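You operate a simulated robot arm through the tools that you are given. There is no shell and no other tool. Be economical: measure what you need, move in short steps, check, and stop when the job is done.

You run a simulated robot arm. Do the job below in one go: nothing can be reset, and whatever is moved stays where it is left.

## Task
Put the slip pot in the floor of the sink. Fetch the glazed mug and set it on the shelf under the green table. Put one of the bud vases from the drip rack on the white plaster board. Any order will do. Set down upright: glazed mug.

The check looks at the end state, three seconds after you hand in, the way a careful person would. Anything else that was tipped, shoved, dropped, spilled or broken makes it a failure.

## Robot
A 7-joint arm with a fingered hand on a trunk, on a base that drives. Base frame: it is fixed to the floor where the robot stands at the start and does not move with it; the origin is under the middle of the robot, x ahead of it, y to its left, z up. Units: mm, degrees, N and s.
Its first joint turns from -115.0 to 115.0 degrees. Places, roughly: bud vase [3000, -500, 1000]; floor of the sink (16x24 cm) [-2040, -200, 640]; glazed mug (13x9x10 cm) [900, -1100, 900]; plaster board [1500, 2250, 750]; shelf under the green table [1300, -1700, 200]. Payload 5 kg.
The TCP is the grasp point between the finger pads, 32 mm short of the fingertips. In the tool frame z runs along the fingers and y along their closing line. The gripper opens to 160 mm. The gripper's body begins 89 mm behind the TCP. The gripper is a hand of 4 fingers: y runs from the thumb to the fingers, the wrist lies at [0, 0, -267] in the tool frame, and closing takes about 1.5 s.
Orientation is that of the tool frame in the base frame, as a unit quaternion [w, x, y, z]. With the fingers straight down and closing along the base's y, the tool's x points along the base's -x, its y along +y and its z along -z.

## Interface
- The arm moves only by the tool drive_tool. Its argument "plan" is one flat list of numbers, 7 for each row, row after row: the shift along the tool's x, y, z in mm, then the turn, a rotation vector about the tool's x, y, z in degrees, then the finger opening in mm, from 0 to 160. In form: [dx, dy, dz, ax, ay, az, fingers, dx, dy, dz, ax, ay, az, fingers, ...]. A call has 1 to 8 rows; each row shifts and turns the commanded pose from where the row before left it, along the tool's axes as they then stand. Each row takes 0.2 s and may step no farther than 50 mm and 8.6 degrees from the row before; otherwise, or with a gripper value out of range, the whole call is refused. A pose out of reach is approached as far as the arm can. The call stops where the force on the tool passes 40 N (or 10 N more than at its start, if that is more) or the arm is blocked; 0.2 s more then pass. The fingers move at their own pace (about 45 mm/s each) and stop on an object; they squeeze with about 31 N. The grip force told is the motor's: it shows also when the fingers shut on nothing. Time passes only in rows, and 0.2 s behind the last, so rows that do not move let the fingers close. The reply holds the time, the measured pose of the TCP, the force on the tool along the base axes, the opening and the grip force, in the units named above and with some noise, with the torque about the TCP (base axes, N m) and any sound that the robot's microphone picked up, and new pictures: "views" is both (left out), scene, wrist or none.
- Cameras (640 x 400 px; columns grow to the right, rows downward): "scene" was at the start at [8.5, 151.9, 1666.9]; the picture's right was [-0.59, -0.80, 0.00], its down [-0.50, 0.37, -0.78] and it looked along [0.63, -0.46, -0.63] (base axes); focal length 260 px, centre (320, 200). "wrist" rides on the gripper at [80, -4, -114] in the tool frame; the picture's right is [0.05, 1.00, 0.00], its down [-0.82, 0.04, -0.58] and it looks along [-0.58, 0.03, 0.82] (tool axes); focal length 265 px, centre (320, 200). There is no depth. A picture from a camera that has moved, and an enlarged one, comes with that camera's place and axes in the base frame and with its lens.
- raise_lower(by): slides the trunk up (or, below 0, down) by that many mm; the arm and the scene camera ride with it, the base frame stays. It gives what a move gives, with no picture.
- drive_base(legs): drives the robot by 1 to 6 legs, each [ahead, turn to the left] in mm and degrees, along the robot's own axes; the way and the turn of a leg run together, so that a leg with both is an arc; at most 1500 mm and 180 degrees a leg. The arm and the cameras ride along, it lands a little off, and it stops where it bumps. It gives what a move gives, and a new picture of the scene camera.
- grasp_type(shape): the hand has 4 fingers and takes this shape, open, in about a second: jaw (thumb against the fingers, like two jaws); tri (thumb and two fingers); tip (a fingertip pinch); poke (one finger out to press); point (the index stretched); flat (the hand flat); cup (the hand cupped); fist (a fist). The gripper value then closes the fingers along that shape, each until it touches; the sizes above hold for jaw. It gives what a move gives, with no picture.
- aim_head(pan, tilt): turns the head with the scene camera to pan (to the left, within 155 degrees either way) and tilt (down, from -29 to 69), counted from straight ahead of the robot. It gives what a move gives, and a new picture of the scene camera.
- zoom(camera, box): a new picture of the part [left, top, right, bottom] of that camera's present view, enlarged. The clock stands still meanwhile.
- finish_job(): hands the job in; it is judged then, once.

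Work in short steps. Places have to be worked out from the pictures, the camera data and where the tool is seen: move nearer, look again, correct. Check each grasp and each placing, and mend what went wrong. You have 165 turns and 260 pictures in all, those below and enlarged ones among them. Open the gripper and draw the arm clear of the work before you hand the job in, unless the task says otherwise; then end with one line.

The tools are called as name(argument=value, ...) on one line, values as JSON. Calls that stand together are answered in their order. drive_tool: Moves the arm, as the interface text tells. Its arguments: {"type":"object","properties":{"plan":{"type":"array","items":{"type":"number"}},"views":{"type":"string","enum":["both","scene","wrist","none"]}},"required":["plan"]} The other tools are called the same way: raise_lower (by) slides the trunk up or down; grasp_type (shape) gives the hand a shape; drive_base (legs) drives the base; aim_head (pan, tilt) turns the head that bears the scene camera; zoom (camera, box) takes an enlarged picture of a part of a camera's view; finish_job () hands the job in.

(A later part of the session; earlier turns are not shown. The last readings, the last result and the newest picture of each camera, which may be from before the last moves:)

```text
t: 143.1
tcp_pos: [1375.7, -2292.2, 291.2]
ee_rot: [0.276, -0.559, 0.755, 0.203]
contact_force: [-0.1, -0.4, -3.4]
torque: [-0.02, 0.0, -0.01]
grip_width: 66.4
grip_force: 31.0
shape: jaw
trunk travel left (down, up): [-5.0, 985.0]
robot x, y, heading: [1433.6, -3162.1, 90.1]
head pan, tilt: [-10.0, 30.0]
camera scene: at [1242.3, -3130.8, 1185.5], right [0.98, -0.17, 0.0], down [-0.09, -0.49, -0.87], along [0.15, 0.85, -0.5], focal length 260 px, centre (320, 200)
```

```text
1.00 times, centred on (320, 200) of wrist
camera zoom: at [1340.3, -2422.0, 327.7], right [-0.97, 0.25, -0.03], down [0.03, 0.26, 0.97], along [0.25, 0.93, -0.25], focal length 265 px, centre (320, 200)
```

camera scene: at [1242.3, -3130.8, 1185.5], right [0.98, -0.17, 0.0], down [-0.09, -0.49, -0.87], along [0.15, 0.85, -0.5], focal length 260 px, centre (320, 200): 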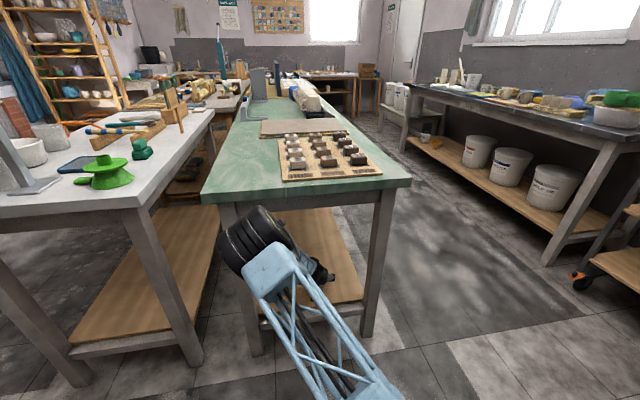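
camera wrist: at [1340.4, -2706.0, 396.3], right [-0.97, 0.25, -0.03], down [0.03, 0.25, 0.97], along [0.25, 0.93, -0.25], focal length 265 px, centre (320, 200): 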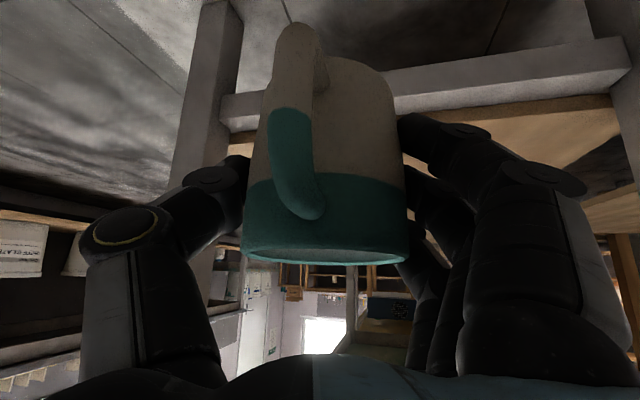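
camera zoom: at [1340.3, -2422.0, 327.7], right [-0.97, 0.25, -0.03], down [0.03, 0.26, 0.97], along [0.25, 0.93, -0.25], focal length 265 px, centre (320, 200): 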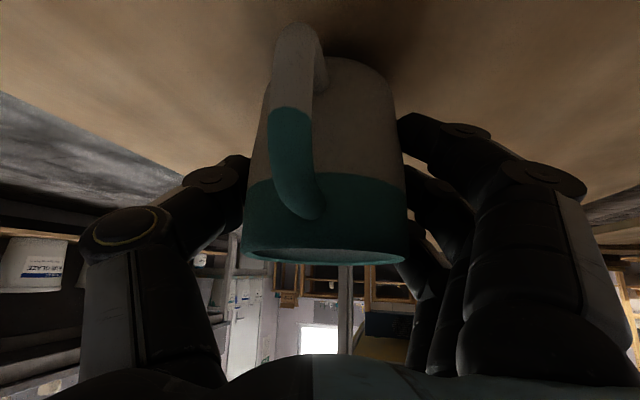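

Mug is over the shelf. I lower in small steps until contact.

drive_tool(plan=[6.5, 0, 7.6, 0, 0, 0, 60, 3.2, 0, 3.8, 0, 0, 0, 60, 2.6, 0, 3, 0, 0, 0, 60, 2.6, 0, 3, 0, 0, 0, 60, 2.6, 0, 3, 0, 0, 0, 60, 2.6, 0, 3, 0, 0, 0, 60], views="wrist")

```text
t: 143.9
tcp_pos: [1376.5, -2288.0, 280.9]
ee_rot: [0.278, -0.557, 0.755, 0.207]
contact_force: [-0.2, -6.9, 22.6]
torque: [-0.41, -0.05, -0.01]
grip_width: 66.8
grip_force: 30.7
shape: jaw
trunk travel left (down, up): [-5.0, 985.0]
robot x, y, heading: [1430.3, -3157.4, 90.0]
head pan, tilt: [-10.0, 30.0]
stopped in row 4: the force on the tool passed its limit (the readings are from after the stop); the commanded pose is now the measured one
camera wrist: at [1340.4, -2419.0, 315.4], right [-0.97, 0.25, -0.03], down [0.03, 0.24, 0.97], along [0.25, 0.94, -0.24], focal length 265 px, centre (320, 200)
```

wrist: 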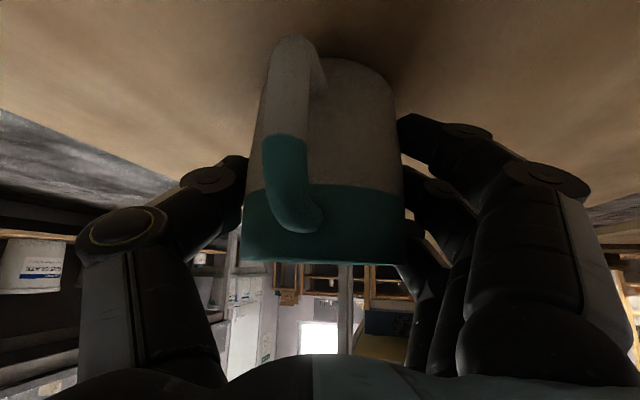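

Contact: shelf ≈ z 215. I ease off 2 mm and open.

drive_tool(plan=[-1.3, 0, -1.6, 0, 0, 0, 66, 0, 0, 0, 0, 0, 0, 75, 0, 0, 0, 0, 0, 0, 95, 0, 0, 0, 0, 0, 0, 120, 0, 0, 0, 0, 0, 0, 140, 0, 0, 0, 0, 0, 0, 140, 0, 0, 0, 0, 0, 0, 140], views="wrist")

```text
t: 145.5
tcp_pos: [1376.4, -2289.1, 279.7]
ee_rot: [0.276, -0.559, 0.754, 0.207]
contact_force: [0.0, -0.6, 0.2]
torque: [0.04, 0.01, -0.01]
grip_width: 139.7
grip_force: 0.1
shape: jaw
trunk travel left (down, up): [-5.0, 985.0]
robot x, y, heading: [1432.7, -3160.7, 90.1]
head pan, tilt: [-10.0, 30.0]
camera wrist: at [1340.5, -2419.7, 314.9], right [-0.97, 0.25, -0.03], down [0.03, 0.25, 0.97], along [0.25, 0.93, -0.25], focal length 265 px, centre (320, 200)
```

wrist: 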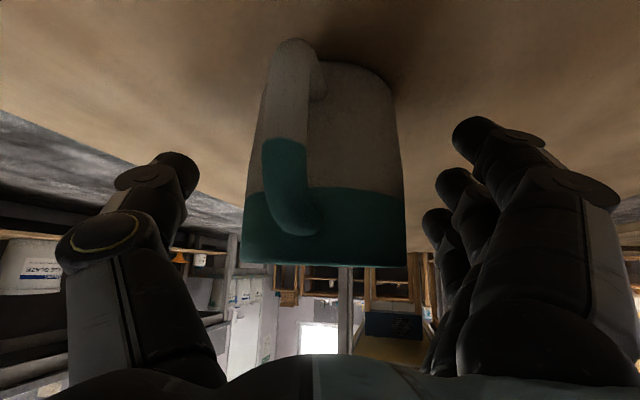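

The mug stands free. I retreat along the tool axis, then reverse the base.

drive_tool(plan=[0, 0, -20, 0, 0, 0, 140, 0, 0, -30, 0, 0, 0, 140, 0, 0, -40, 0, 0, 0, 140], views="wrist")

drive_base(legs=[[-260, 0]])

zoom(camera="wrist", box=[160, 0, 480, 200])

```text
t: 146.3
tcp_pos: [1359.7, -2347.4, 346.3]
ee_rot: [0.276, -0.558, 0.755, 0.205]
contact_force: [-0.1, 0.8, 0.5]
torque: [0.0, 0.03, 0.0]
grip_width: 139.9
grip_force: 0.0
shape: jaw
trunk travel left (down, up): [-5.0, 985.0]
robot x, y, heading: [1433.3, -3157.7, 90.1]
head pan, tilt: [-10.0, 30.0]
camera wrist: at [1323.7, -2478.8, 381.3], right [-0.97, 0.26, -0.03], down [0.03, 0.25, 0.97], along [0.25, 0.93, -0.25], focal length 265 px, centre (320, 200)
```

wrist: 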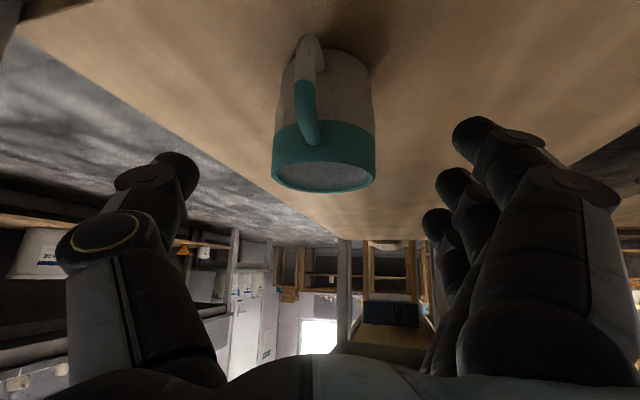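

```text
t: 148.2
tcp_pos: [1357.2, -2614.0, 347.5]
ee_rot: [0.277, -0.558, 0.754, 0.207]
contact_force: [0.2, -0.3, 0.5]
torque: [0.0, 0.02, 0.04]
grip_width: 139.8
grip_force: 0.1
shape: jaw
trunk travel left (down, up): [-5.0, 985.0]
robot x, y, heading: [1431.3, -3427.7, 90.0]
head pan, tilt: [-10.0, 30.0]
camera scene: at [1242.3, -3397.7, 1185.5], right [0.98, -0.17, 0.0], down [-0.09, -0.49, -0.87], along [0.15, 0.85, -0.5], focal length 260 px, centre (320, 200)
```

scene: 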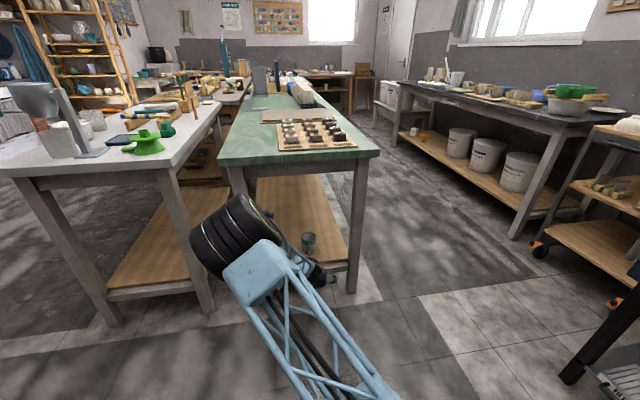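

```text
2.00 times, centred on (320, 100) of wrist
camera zoom: at [1322.5, -2745.2, 381.3], right [-0.97, 0.25, -0.03], down [0.03, 0.25, 0.97], along [0.25, 0.93, -0.25], focal length 531 px, centre (320, 400)
```

zoom: 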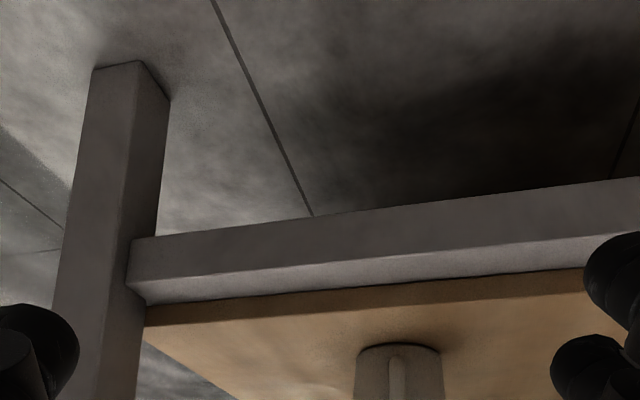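

The mug is upright on the shelf. Next the bud vase: raise the trunk and restore the tool-down posture.

raise_lower(by=620)

drive_tool(plan=[-25, 0, -30, 0, 0, 0, 140, -25, 0, -30, 0, 0, 0, 140, -25, 0, -30, 0, 0, 0, 140, 0, 0, 0, 0, 8, 0, 140, 0, 0, 0, 0, 8, 0, 140, 0, 0, 0, 0, 8, 0, 140, 0, 0, 0, 0, 8, 0, 140, 0, 0, 0, 0, 8, 0, 140], views="none")

```text
refused: 620 is not a number from -400 to 400
```

```text
t: 150.0
tcp_pos: [1357.2, -2616.7, 466.4]
ee_rot: [0.001, -0.596, 0.803, 0.003]
contact_force: [0.8, 0.3, 1.3]
torque: [0.02, 0.01, 0.0]
grip_width: 140.0
grip_force: 0.0
shape: jaw
trunk travel left (down, up): [-5.0, 985.0]
robot x, y, heading: [1430.3, -3426.2, 90.0]
head pan, tilt: [-10.0, 30.0]
```

Tool is vertical now. I raise the trunk in two steps, fix the yaw and retract.

raise_lower(by=400)

raise_lower(by=200)

drive_tool(plan=[0, 0, -30, 0, 0, -8.5, 140, 0, 0, -30, 0, 0, -8.5, 140, 45, 0, -15, 0, 0, 0, 140, 45, 0, 0, 0, 0, 0, 140, 45, 0, 0, 0, 0, 0, 140, 45, 0, 0, 0, 0, 0, 140, 45, 0, 0, 0, 0, 0, 140, 45, 0, 0, 0, 0, 0, 140], views="none")

drive_base(legs=[[0, -35], [1250, 0], [0, 35]])

aim_head(pan=-20, tilt=25)

```text
t: 153.8
tcp_pos: [1357.8, -2615.8, 864.1]
ee_rot: [0.001, -0.595, 0.804, 0.003]
contact_force: [-0.4, -0.8, -1.0]
torque: [0.0, -0.02, 0.01]
grip_width: 139.8
grip_force: 0.0
shape: jaw
trunk travel left (down, up): [-405.0, 585.0]
robot x, y, heading: [1429.5, -3425.6, 90.1]
head pan, tilt: [-10.0, 30.0]
```

```text
t: 156.0
tcp_pos: [1358.0, -2615.4, 1064.3]
ee_rot: [0.001, -0.596, 0.803, 0.003]
contact_force: [-0.5, -0.8, 0.4]
torque: [-0.01, 0.01, 0.01]
grip_width: 140.1
grip_force: 0.2
shape: jaw
trunk travel left (down, up): [-605.0, 385.0]
robot x, y, heading: [1428.1, -3425.5, 90.1]
head pan, tilt: [-10.0, 30.0]
```

```text
t: 157.8
tcp_pos: [1359.0, -2888.4, 1138.6]
ee_rot: [-0.002, 0.708, -0.707, -0.002]
contact_force: [0.0, -0.4, -0.1]
torque: [0.06, 0.0, -0.02]
grip_width: 139.8
grip_force: 0.2
shape: jaw
trunk travel left (down, up): [-605.0, 385.0]
robot x, y, heading: [1429.2, -3429.9, 90.1]
head pan, tilt: [-10.0, 30.0]
```

```text
t: 167.5
tcp_pos: [2079.2, -1856.4, 1137.8]
ee_rot: [-0.003, 0.708, -0.706, -0.003]
contact_force: [-1.6, 0.3, 0.0]
torque: [0.01, -0.04, -0.01]
grip_width: 139.9
grip_force: 0.1
shape: jaw
trunk travel left (down, up): [-605.0, 385.0]
robot x, y, heading: [2151.7, -2399.2, 89.8]
head pan, tilt: [-10.0, 30.0]
camera scene: at [1964.6, -2369.0, 1785.5], right [0.99, -0.17, 0.0], down [-0.09, -0.49, -0.87], along [0.15, 0.85, -0.5], focal length 260 px, centre (320, 200)
```

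scene: 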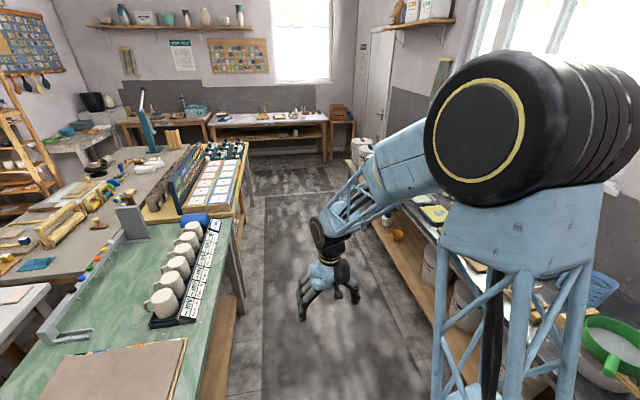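

```text
t: 168.2
tcp_pos: [2079.5, -1858.3, 1138.4]
ee_rot: [-0.003, 0.708, -0.706, -0.003]
contact_force: [0.3, -0.4, 0.1]
torque: [-0.06, 0.01, 0.02]
grip_width: 139.7
grip_force: 0.1
shape: jaw
trunk travel left (down, up): [-605.0, 385.0]
robot x, y, heading: [2159.9, -2394.9, 89.8]
head pan, tilt: [-20.0, 25.0]
camera scene: at [1980.6, -2371.4, 1793.5], right [0.94, -0.34, 0.0], down [-0.14, -0.4, -0.91], along [0.31, 0.85, -0.42], focal length 260 px, centre (320, 200)
```

scene: 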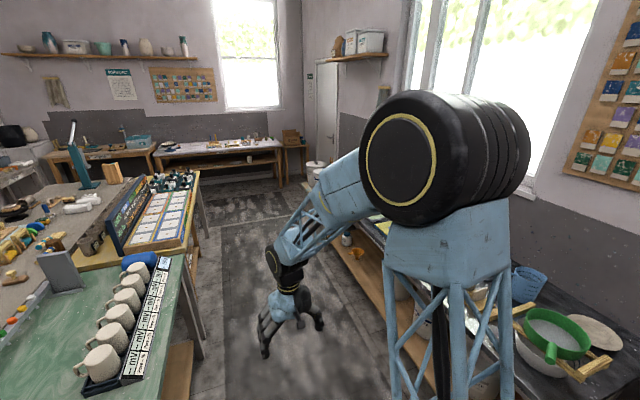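

The aisle ahead is clear. I drive north 1300 mm and look right at the glazing table.

drive_base(legs=[[1300, 0]])

aim_head(pan=-50, tilt=30)

```text
t: 174.7
tcp_pos: [2085.1, -555.2, 1138.0]
ee_rot: [0.002, -0.705, 0.709, 0.002]
contact_force: [0.0, -0.4, -0.6]
torque: [0.02, 0.02, 0.02]
grip_width: 139.9
grip_force: 0.0
shape: jaw
trunk travel left (down, up): [-605.0, 385.0]
robot x, y, heading: [2149.8, -1096.0, 89.9]
head pan, tilt: [-20.0, 25.0]
camera scene: at [1982.1, -1069.6, 1793.5], right [0.94, -0.35, 0.0], down [-0.15, -0.4, -0.91], along [0.31, 0.85, -0.42], focal length 260 px, centre (320, 200)
```

scene: 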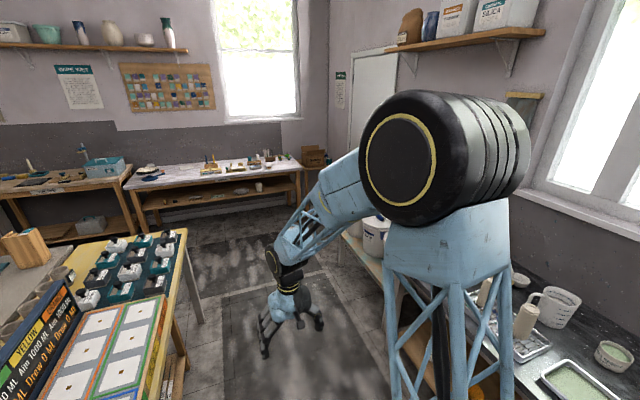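

```text
t: 175.7
tcp_pos: [2084.3, -556.5, 1138.1]
ee_rot: [0.003, -0.706, 0.708, 0.002]
contact_force: [-0.6, -0.2, -0.9]
torque: [0.03, -0.01, 0.0]
grip_width: 139.7
grip_force: 0.0
shape: jaw
trunk travel left (down, up): [-605.0, 385.0]
robot x, y, heading: [2153.0, -1098.0, 89.5]
head pan, tilt: [-50.0, 30.0]
camera scene: at [2019.7, -1098.3, 1785.6], right [0.64, -0.77, 0.0], down [-0.38, -0.32, -0.87], along [0.67, 0.55, -0.5], focal length 260 px, centre (320, 200)
```

scene: 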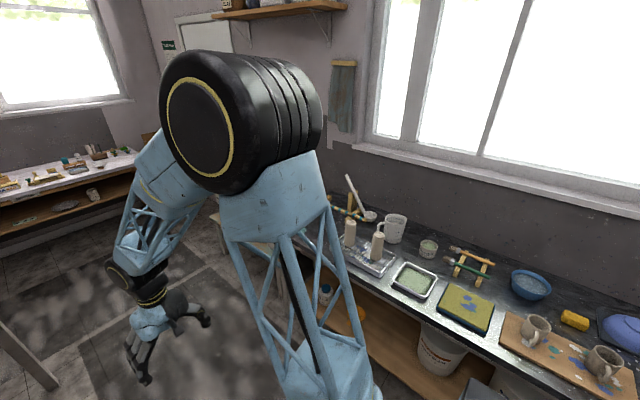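

The bud vases stand on a drip tray near (2985, −510…−680). I move alongside and face the table.

drive_base(legs=[[500, 0], [0, -90]])

aim_head(pan=0, tilt=35)

zoom(camera="wrist", box=[0, 0, 640, 400])

```text
t: 182.4
tcp_pos: [2694.7, -518.9, 1138.7]
ee_rot: [0.003, -0.005, 1.0, -0.001]
contact_force: [0.6, -0.3, -0.6]
torque: [0.01, -0.02, -0.01]
grip_width: 139.8
grip_force: 0.1
shape: jaw
trunk travel left (down, up): [-605.0, 385.0]
robot x, y, heading: [2154.6, -595.5, 0.4]
head pan, tilt: [-50.0, 30.0]
camera scene: at [2151.8, -462.8, 1785.6], right [-0.76, -0.65, 0.0], down [-0.33, 0.38, -0.87], along [0.56, -0.66, -0.5], focal length 260 px, centre (320, 200)
```

scene: 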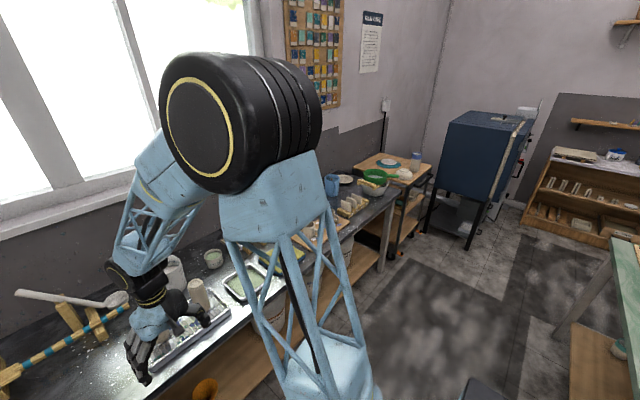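

```text
t: 183.6
tcp_pos: [2694.7, -519.2, 1137.9]
ee_rot: [0.003, -0.005, 1.0, 0.0]
contact_force: [0.5, -0.8, -0.2]
torque: [-0.01, 0.0, -0.03]
grip_width: 139.9
grip_force: 0.1
shape: jaw
trunk travel left (down, up): [-605.0, 385.0]
robot x, y, heading: [2156.9, -596.3, 0.3]
head pan, tilt: [0.0, 35.0]
camera scene: at [2181.0, -393.1, 1777.8], right [0.01, -1.0, 0.0], down [-0.57, -0.01, -0.82], along [0.82, 0.01, -0.57], focal length 260 px, centre (320, 200)
```

scene: 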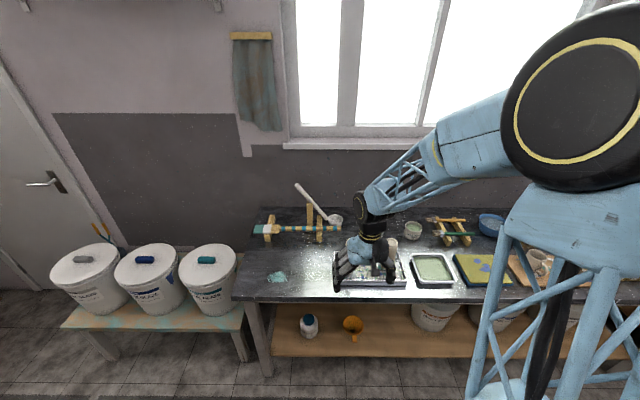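

```text
1.00 times, centred on (320, 200) of wrist
camera zoom: at [2613.6, -524.7, 1251.7], right [-0.06, 1.0, 0.0], down [0.81, 0.05, 0.58], along [0.58, 0.04, -0.81], focal length 265 px, centre (320, 200)
```

zoom: 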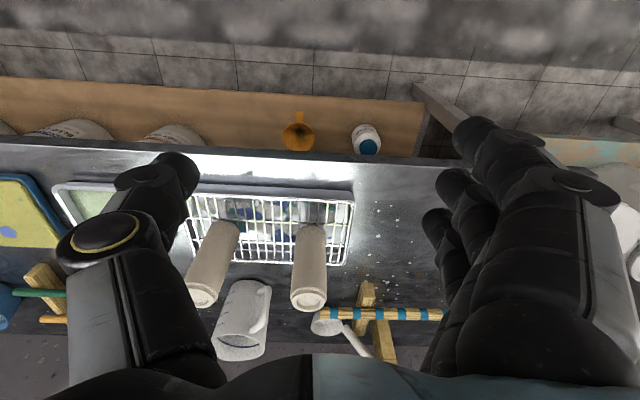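

Two bud vases stand on the wire rack; the nearer-left one is at about (2947, −515), top z≈1025, ~52 mm wide. I approach above it at height.

drive_tool(plan=[-45, 0, 0, 0, 0, 0, 110, -45, 1, 0, 0, 0, 0, 110, -45, 1, 0, 0, 0, 0, 110, -40, 1, 0, 0, 0, 0, 110], views="both")

zoom(camera="scene", box=[300, 170, 500, 295])

```text
t: 184.6
tcp_pos: [2871.6, -515.8, 1140.4]
ee_rot: [0.002, -0.005, 1.0, 0.0]
contact_force: [-0.4, 0.6, -0.2]
torque: [-0.01, -0.01, 0.01]
grip_width: 110.4
grip_force: 0.0
shape: jaw
trunk travel left (down, up): [-605.0, 385.0]
robot x, y, heading: [2152.9, -598.0, 0.7]
head pan, tilt: [0.0, 35.0]
camera scene: at [2182.2, -392.9, 1777.7], right [0.01, -1.0, 0.0], down [-0.57, -0.01, -0.82], along [0.82, 0.01, -0.57], focal length 260 px, centre (320, 200)
camera wrist: at [2789.6, -521.2, 1253.5], right [-0.06, 1.0, 0.0], down [0.81, 0.05, 0.58], along [0.58, 0.04, -0.81], focal length 265 px, centre (320, 200)
```

scene: 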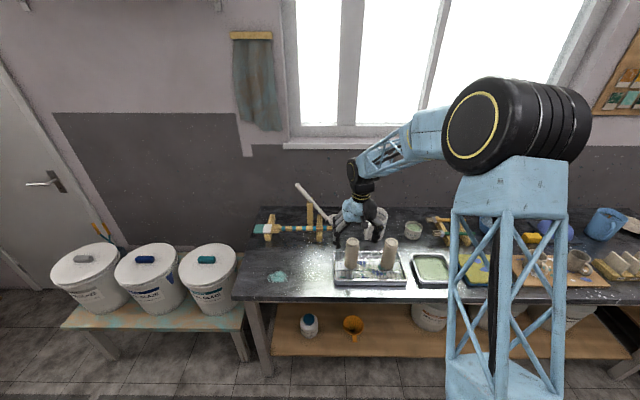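
wrist: 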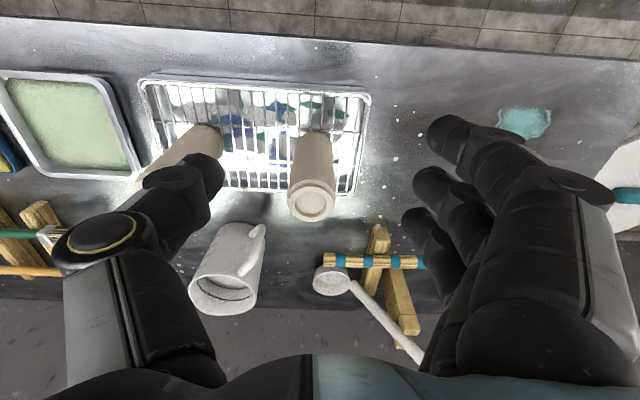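

```text
3.20 times, centred on (400, 232) of scene
camera zoom: at [2182.2, -392.9, 1777.7], right [0.01, -1.0, 0.0], down [-0.57, -0.01, -0.82], along [0.82, 0.01, -0.57], focal length 831 px, centre (64, 96)
```

zoom: 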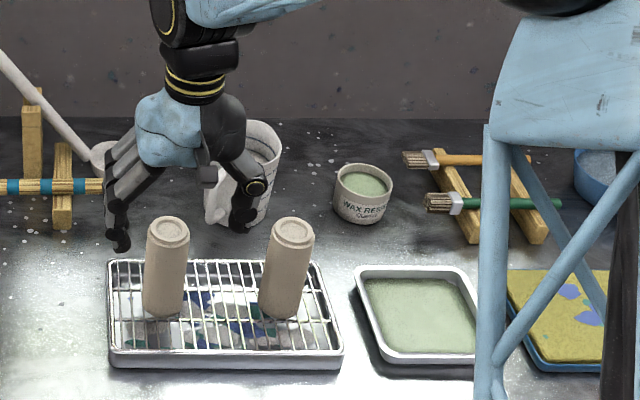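

The vase axis is about (2947, −517), top z≈1035. I move over it and descend to TCP z≈985.

drive_tool(plan=[-38, 0, 0, 0, 0, 0, 110, -37, -1, 15, 0, 0, 0, 110, 0, 0, 35, 0, 0, 0, 110], views="both")

zoom(camera="scene", box=[300, 170, 500, 295])

```text
t: 185.4
tcp_pos: [2944.4, -515.6, 1092.0]
ee_rot: [0.004, -0.004, 1.0, 0.0]
contact_force: [0.7, 0.2, 0.9]
torque: [0.01, -0.02, 0.04]
grip_width: 110.3
grip_force: 0.1
shape: jaw
trunk travel left (down, up): [-605.0, 385.0]
robot x, y, heading: [2154.3, -597.7, 0.6]
head pan, tilt: [0.0, 35.0]
camera scene: at [2181.5, -392.9, 1777.8], right [0.01, -1.0, 0.0], down [-0.57, -0.01, -0.82], along [0.82, 0.01, -0.57], focal length 260 px, centre (320, 200)
camera wrist: at [2863.6, -521.0, 1204.4], right [-0.06, 1.0, 0.0], down [0.81, 0.05, 0.58], along [0.58, 0.04, -0.81], focal length 265 px, centre (320, 200)
```

scene: 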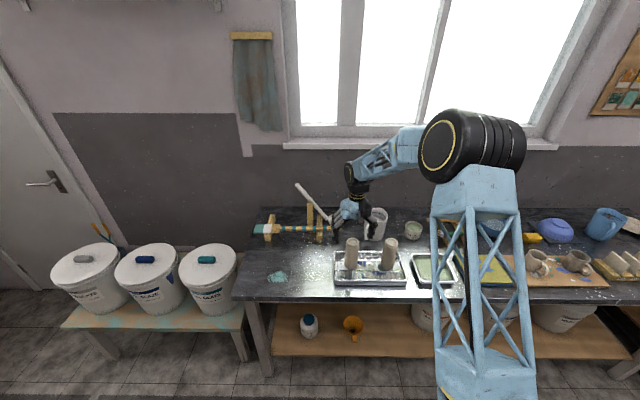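
wrist: 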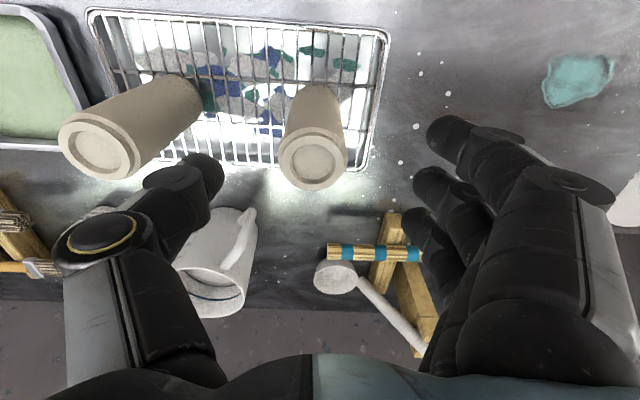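

```text
3.20 times, centred on (400, 232) of scene
camera zoom: at [2181.5, -392.9, 1777.8], right [0.01, -1.0, 0.0], down [-0.57, -0.01, -0.82], along [0.82, 0.01, -0.57], focal length 831 px, centre (64, 96)
```

zoom: 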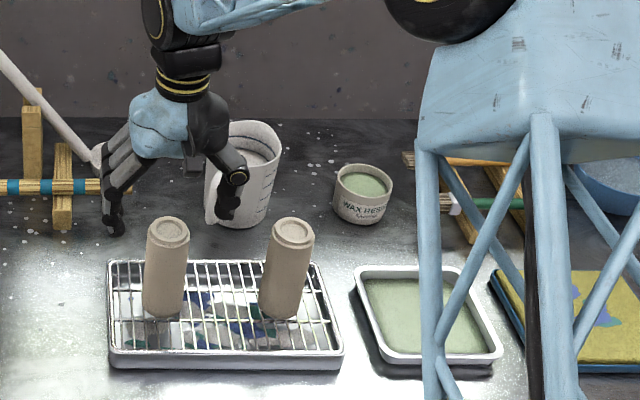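

Vase top at (2950, −520). I descend around it.

drive_tool(plan=[-5, -5, 35, 0, 0, 0, 110, 0, 0, 35, 0, 0, 0, 110, 0, 0, 35, 0, 0, 0, 110], views="wrist")

zoom(camera="scene", box=[300, 170, 500, 295])

```text
t: 186.2
tcp_pos: [2950.1, -521.1, 984.8]
ee_rot: [0.003, -0.004, 1.0, 0.0]
contact_force: [-0.1, 0.5, 0.9]
torque: [0.01, 0.0, -0.02]
grip_width: 110.6
grip_force: 0.0
shape: jaw
trunk travel left (down, up): [-605.0, 385.0]
robot x, y, heading: [2158.2, -594.7, 0.6]
head pan, tilt: [0.0, 35.0]
camera wrist: at [2869.3, -526.3, 1098.3], right [-0.06, 1.0, 0.0], down [0.81, 0.05, 0.58], along [0.58, 0.04, -0.81], focal length 265 px, centre (320, 200)
```

wrist: 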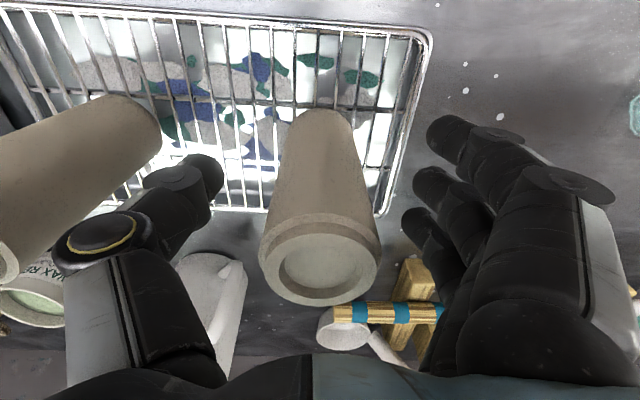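

```text
3.20 times, centred on (400, 232) of scene
camera zoom: at [2181.6, -393.0, 1777.8], right [0.01, -1.0, 0.0], down [-0.57, -0.01, -0.82], along [0.82, 0.01, -0.57], focal length 831 px, centre (64, 96)
```

zoom: 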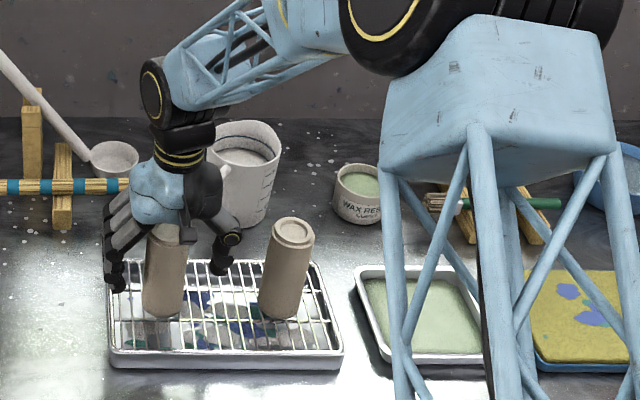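

Well centred. I close on the vase.

drive_tool(plan=[3, 0, 0, 0, 0, 0, 95, 0, 0, 0, 0, 0, 0, 75, 0, 0, 0, 0, 0, 0, 55, 0, 0, 0, 0, 0, 0, 40, 0, 0, 0, 0, 0, 0, 38, 0, 0, 0, 0, 0, 0, 38, 0, 0, 0, 0, 0, 0, 38], views="wrist")

```text
t: 187.8
tcp_pos: [2946.9, -520.7, 986.6]
ee_rot: [0.004, -0.003, 1.0, 0.0]
contact_force: [0.2, -0.4, -1.0]
torque: [0.0, -0.02, 0.0]
grip_width: 33.3
grip_force: 4.0
shape: jaw
trunk travel left (down, up): [-605.0, 385.0]
robot x, y, heading: [2154.3, -595.2, 0.7]
head pan, tilt: [0.0, 35.0]
camera wrist: at [2865.8, -526.1, 1098.6], right [-0.06, 1.0, 0.0], down [0.81, 0.05, 0.58], along [0.58, 0.04, -0.81], focal length 265 px, centre (320, 200)
```

wrist: 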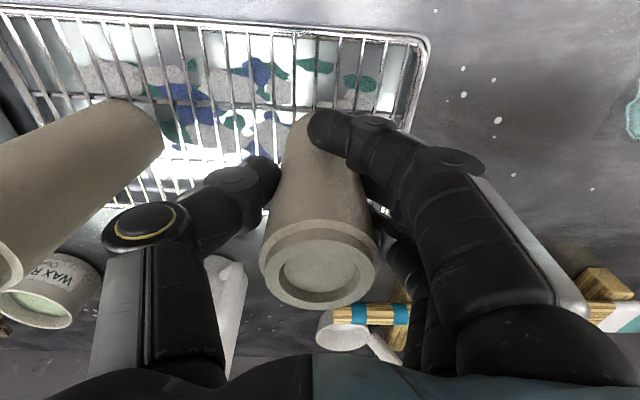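

Grip force is only 4 N as the command stopped short; I close further and check.

drive_tool(plan=[0, 0, 0, 0, 0, 0, 20, 0, 0, 0, 0, 0, 0, 20, 0, 0, 0, 0, 0, 0, 20], views="wrist")

zoom(camera="scene", box=[300, 170, 500, 295])

```text
t: 188.6
tcp_pos: [2947.2, -521.7, 984.8]
ee_rot: [0.004, -0.004, 1.0, 0.0]
contact_force: [-0.8, -1.0, 0.8]
torque: [0.0, -0.01, 0.01]
grip_width: 29.8
grip_force: 30.9
shape: jaw
trunk travel left (down, up): [-605.0, 385.0]
robot x, y, heading: [2157.1, -592.6, 0.9]
head pan, tilt: [0.0, 35.0]
camera wrist: at [2865.8, -526.3, 1098.8], right [-0.06, 1.0, 0.0], down [0.81, 0.05, 0.58], along [0.58, 0.04, -0.81], focal length 265 px, centre (320, 200)
```

wrist: 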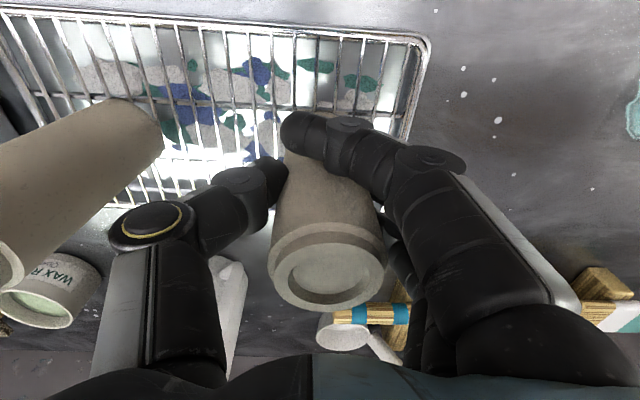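

```text
3.20 times, centred on (400, 232) of scene
camera zoom: at [2181.0, -393.1, 1777.8], right [0.01, -1.0, 0.0], down [-0.57, -0.01, -0.82], along [0.82, 0.01, -0.57], focal length 831 px, centre (64, 96)
```

zoom: 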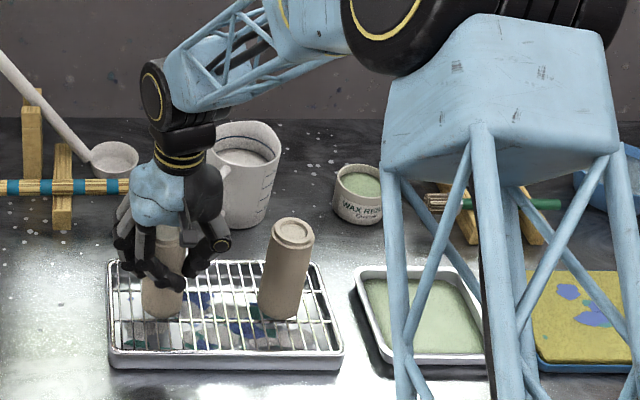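

Held at 31 N, index wrapping in front. I lift gently and check for slip.

drive_tool(plan=[0, 0, -10, 0, 0, 0, 15, 0, 0, -15, 0, 0, 0, 15, 0, 0, -25, 0, 0, 0, 15], views="wrist")

zoom(camera="scene", box=[300, 170, 500, 295])

```text
t: 189.4
tcp_pos: [2949.0, -520.9, 1036.9]
ee_rot: [0.004, -0.004, 1.0, 0.0]
contact_force: [0.4, 0.5, -2.8]
torque: [0.03, 0.02, 0.01]
grip_width: 29.6
grip_force: 31.8
shape: jaw
trunk travel left (down, up): [-605.0, 385.0]
robot x, y, heading: [2155.0, -596.6, 0.8]
head pan, tilt: [0.0, 35.0]
camera wrist: at [2867.3, -525.7, 1149.4], right [-0.06, 1.0, 0.0], down [0.81, 0.05, 0.58], along [0.58, 0.03, -0.81], focal length 265 px, centre (320, 200)
```

wrist: 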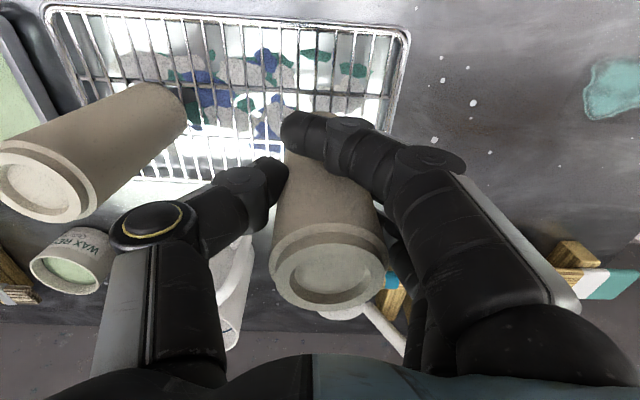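

```text
3.20 times, centred on (400, 232) of scene
camera zoom: at [2180.7, -393.0, 1777.8], right [0.01, -1.0, 0.0], down [-0.57, -0.01, -0.82], along [0.82, 0.01, -0.57], focal length 831 px, centre (64, 96)
```

zoom: 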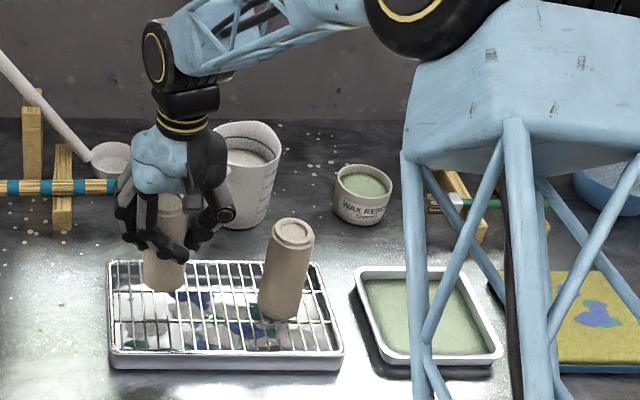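

Vase is secure. I lift clear, retract, and turn north.

drive_tool(plan=[0, 0, -45, 0, 0, 0, 15, 5, 0, -45, 0, 0, 0, 15, 40, 0, -20, 0, 0, 0, 15, 48, 0, 0, 0, 0, 0, 15, 48, 0, 0, 0, 0, 0, 15, 48, 0, 0, 0, 0, 0, 15, 48, 0, 0, 0, 0, 0, 15, 48, 0, 0, 0, 0, 0, 15], views="none")

drive_base(legs=[[0, 89.5]])

aim_head(pan=15, tilt=25)

```text
t: 191.2
tcp_pos: [2660.2, -522.7, 1144.8]
ee_rot: [0.004, -0.005, 1.0, 0.0]
contact_force: [-0.3, -0.6, -1.6]
torque: [0.0, -0.02, 0.01]
grip_width: 29.2
grip_force: 31.0
shape: jaw
trunk travel left (down, up): [-605.0, 385.0]
robot x, y, heading: [2155.8, -596.0, 0.7]
head pan, tilt: [0.0, 35.0]
```

```text
t: 195.4
tcp_pos: [2098.1, -86.9, 1142.4]
ee_rot: [0.003, -0.7, 0.715, 0.003]
contact_force: [0.1, -0.2, -1.5]
torque: [-0.01, -0.02, -0.01]
grip_width: 29.6
grip_force: 30.9
shape: jaw
trunk travel left (down, up): [-605.0, 385.0]
robot x, y, heading: [2156.9, -599.1, 88.9]
head pan, tilt: [0.0, 35.0]
camera scene: at [1951.8, -564.4, 1777.7], right [1.0, -0.02, 0.0], down [-0.01, -0.57, -0.82], along [0.02, 0.82, -0.57], focal length 260 px, centre (320, 200)
```

scene: 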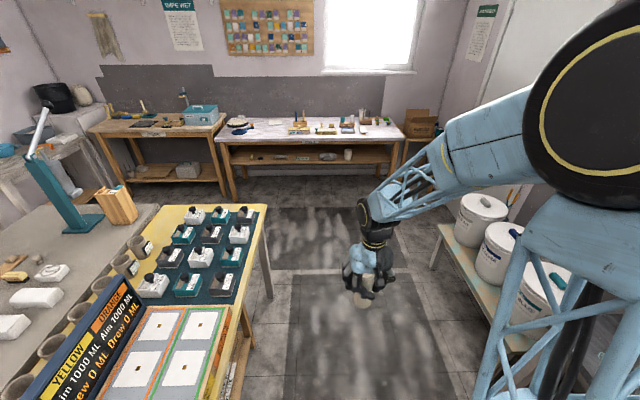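

```text
t: 196.2
tcp_pos: [2096.7, -87.0, 1143.4]
ee_rot: [0.003, -0.7, 0.715, 0.003]
contact_force: [-0.1, -0.4, -1.3]
torque: [-0.01, -0.01, 0.03]
grip_width: 29.3
grip_force: 30.6
shape: jaw
trunk travel left (down, up): [-605.0, 385.0]
robot x, y, heading: [2157.1, -594.3, 88.9]
head pan, tilt: [15.0, 25.0]
camera scene: at [1928.2, -562.9, 1793.5], right [0.97, 0.24, 0.0], down [0.1, -0.41, -0.91], along [-0.22, 0.88, -0.42], focal length 260 px, centre (320, 200)
```

scene: 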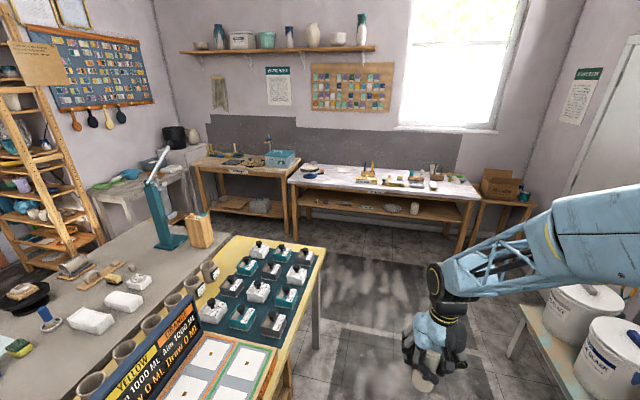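

I zoom on the far white table to find the plaster board.

zoom(camera="scene", box=[270, 130, 530, 260])

```text
2.46 times, centred on (400, 195) of scene
camera zoom: at [1928.2, -562.9, 1793.5], right [0.97, 0.24, 0.0], down [0.1, -0.41, -0.91], along [-0.22, 0.88, -0.42], focal length 640 px, centre (123, 212)
```

zoom: 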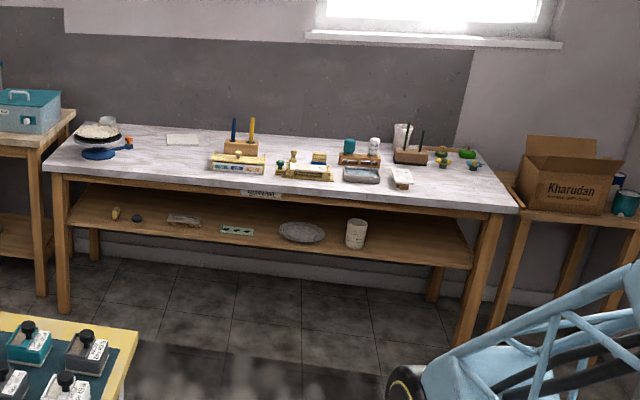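

The plaster board is the small white slab near (1500, 2280). I drive up the aisle and position in front of it.

drive_base(legs=[[1480, 0], [0, 51], [870, 0], [0, -50]])

aim_head(pan=0, tilt=40)

```text
t: 212.1
tcp_pos: [1464.1, 1904.5, 1142.4]
ee_rot: [0.003, -0.703, 0.712, 0.002]
contact_force: [-0.3, 0.1, -2.4]
torque: [-0.03, -0.01, 0.04]
grip_width: 29.2
grip_force: 30.5
shape: jaw
trunk travel left (down, up): [-605.0, 385.0]
robot x, y, heading: [1525.0, 1396.4, 89.2]
head pan, tilt: [15.0, 25.0]
camera scene: at [1298.2, 1428.7, 1793.5], right [0.97, 0.25, 0.0], down [0.1, -0.41, -0.91], along [-0.22, 0.88, -0.42], focal length 260 px, centre (320, 200)
```

scene: 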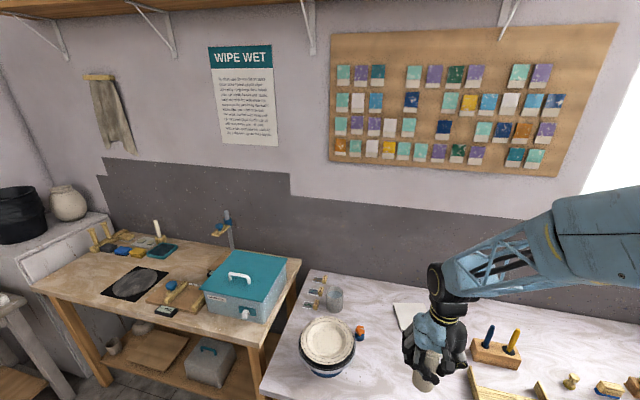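

```text
t: 212.8
tcp_pos: [1463.7, 1905.7, 1142.4]
ee_rot: [0.003, -0.701, 0.713, 0.003]
contact_force: [0.0, 0.2, -1.8]
torque: [0.0, 0.02, 0.0]
grip_width: 29.1
grip_force: 31.0
shape: jaw
trunk travel left (down, up): [-605.0, 385.0]
robot x, y, heading: [1526.1, 1396.9, 89.0]
head pan, tilt: [0.0, 40.0]
camera scene: at [1321.8, 1424.4, 1770.2], right [1.0, -0.01, 0.0], down [-0.01, -0.64, -0.77], along [0.01, 0.77, -0.64], focal length 260 px, centre (320, 200)
```

scene: 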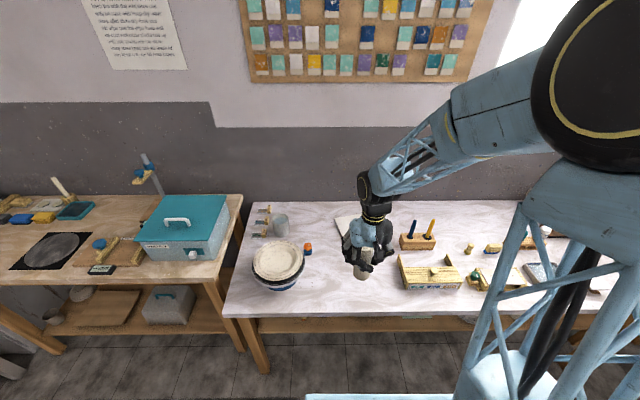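

The board is behind the hand; I take a wrist view.

zoom(camera="wrist", box=[0, 0, 640, 400])

zoom(camera="scene", box=[240, 170, 480, 320])

```text
1.00 times, centred on (320, 200) of wrist
camera zoom: at [1467.1, 1824.1, 1256.4], right [-1.0, -0.04, 0.0], down [-0.03, 0.81, 0.58], along [-0.02, 0.58, -0.81], focal length 265 px, centre (320, 200)
```

zoom: 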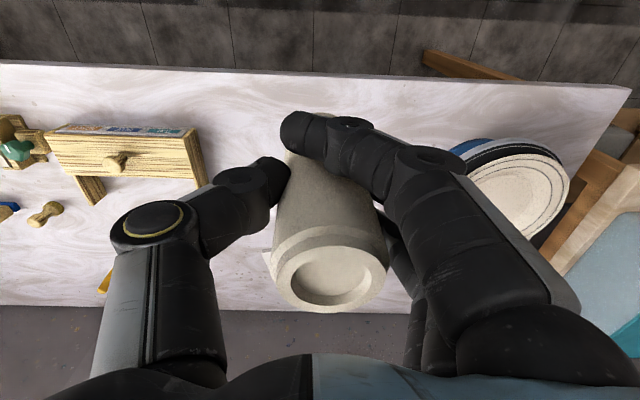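

```text
2.67 times, centred on (360, 245) of scene
camera zoom: at [1321.8, 1424.4, 1770.2], right [1.0, -0.01, 0.0], down [-0.01, -0.64, -0.77], along [0.01, 0.77, -0.64], focal length 693 px, centre (213, 80)
```

zoom: 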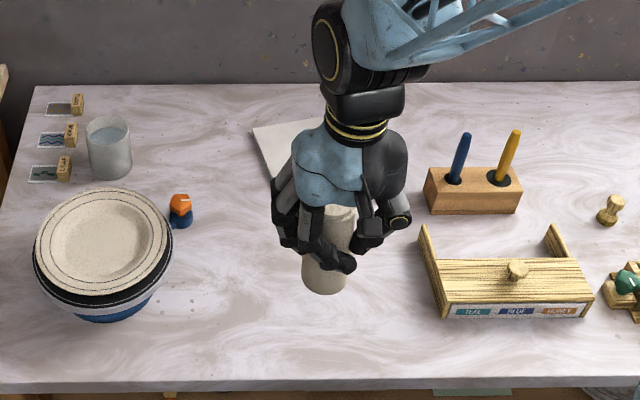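

Board's visible corner is at about (1412, 2393) at z≈840, skewed. I swing the hand right to unhide it.

drive_tool(plan=[0, -45, 0, 0, 0, 0, 15, 0, -45, 0, 0, 0, 0, 15, 0, -45, 0, 0, 0, 0, 15, 0, -45, 0, 0, 0, 0, 15], views="none")

zoom(camera="scene", box=[240, 170, 480, 320])

```text
t: 213.8
tcp_pos: [1646.8, 1899.2, 1144.1]
ee_rot: [0.002, -0.702, 0.712, 0.003]
contact_force: [1.0, 0.2, -2.1]
torque: [-0.05, 0.04, 0.02]
grip_width: 29.0
grip_force: 30.7
shape: jaw
trunk travel left (down, up): [-605.0, 385.0]
robot x, y, heading: [1524.1, 1398.0, 89.2]
head pan, tilt: [0.0, 40.0]
```

```text
2.67 times, centred on (360, 245) of scene
camera zoom: at [1323.1, 1424.3, 1770.4], right [1.0, -0.01, 0.0], down [-0.01, -0.64, -0.77], along [0.01, 0.77, -0.64], focal length 693 px, centre (213, 80)
```

zoom: 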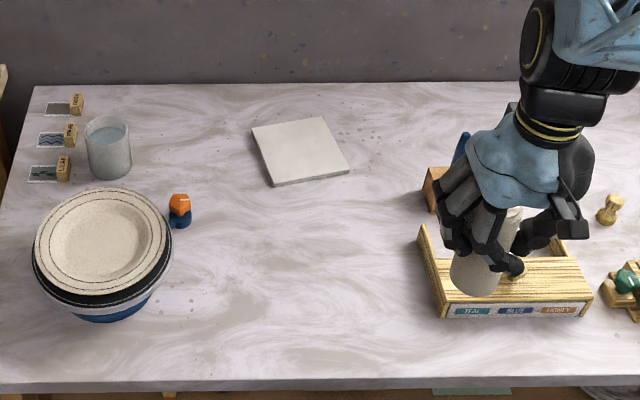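

Board top centre at about (1497, 2334), ~150 mm square. I move the base 100 mm closer, then carry the vase over it.

drive_base(legs=[[100, 0]])

drive_tool(plan=[-41, 20, 0, 0, 0, 0, 15, -41, 20, 0, 0, 0, 0, 15, -41, 20, 0, 0, 0, 0, 15, -41, 20, 0, 0, 0, 0, 15, -41, 20, 0, 0, 0, 0, 15, -41, 20, 0, 0, 0, 0, 15, -41, 20, 0, 0, 0, 0, 15], views="both")

```text
t: 215.0
tcp_pos: [1646.3, 2002.2, 1144.5]
ee_rot: [0.002, -0.703, 0.712, 0.002]
contact_force: [0.5, 0.2, -2.8]
torque: [-0.03, 0.0, 0.01]
grip_width: 28.9
grip_force: 31.1
shape: jaw
trunk travel left (down, up): [-605.0, 385.0]
robot x, y, heading: [1526.7, 1500.6, 88.9]
head pan, tilt: [0.0, 40.0]
camera scene: at [1323.4, 1526.8, 1770.1], right [1.0, -0.01, 0.0], down [-0.01, -0.64, -0.76], along [0.01, 0.76, -0.64], focal length 260 px, centre (320, 200)
```

scene: 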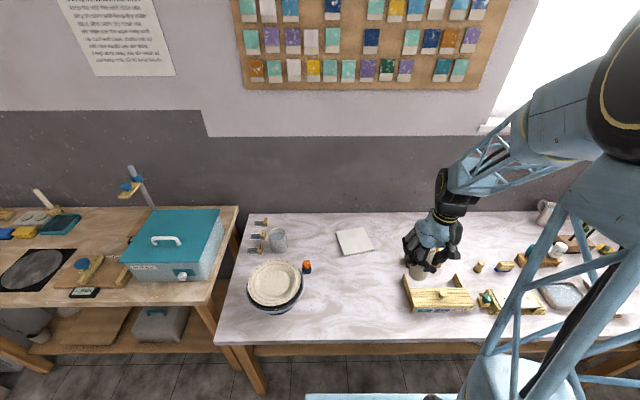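

```text
t: 216.6
tcp_pos: [1509.5, 2289.1, 1144.9]
ee_rot: [0.003, -0.701, 0.713, 0.002]
contact_force: [0.9, 0.2, -2.1]
torque: [-0.05, -0.04, -0.01]
grip_width: 29.0
grip_force: 31.2
shape: jaw
trunk travel left (down, up): [-605.0, 385.0]
robot x, y, heading: [1526.9, 1499.1, 89.3]
head pan, tilt: [0.0, 40.0]
camera scene: at [1322.7, 1526.3, 1770.0], right [1.0, -0.01, 0.0], down [-0.01, -0.64, -0.77], along [0.01, 0.76, -0.64], focal length 260 px, centre (320, 200)
camera wrist: at [1513.3, 2208.1, 1258.2], right [-1.0, -0.04, 0.0], down [-0.03, 0.81, 0.58], along [-0.02, 0.58, -0.81], focal length 265 px, centre (320, 200)
```

scene: 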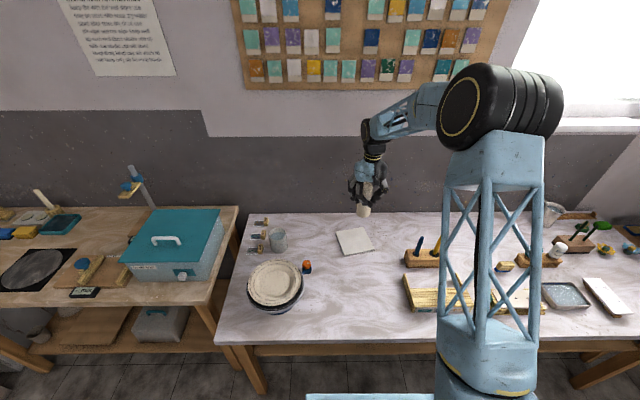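
wrist: 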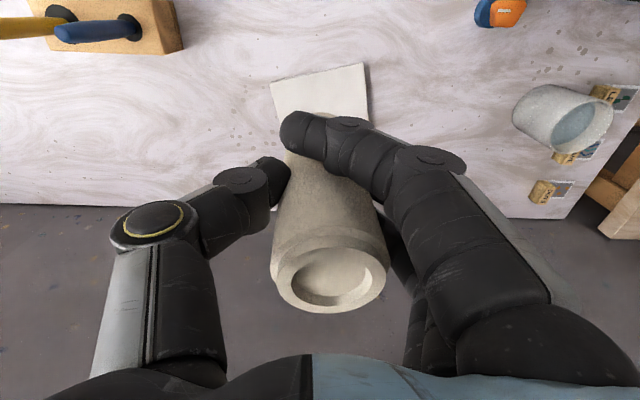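

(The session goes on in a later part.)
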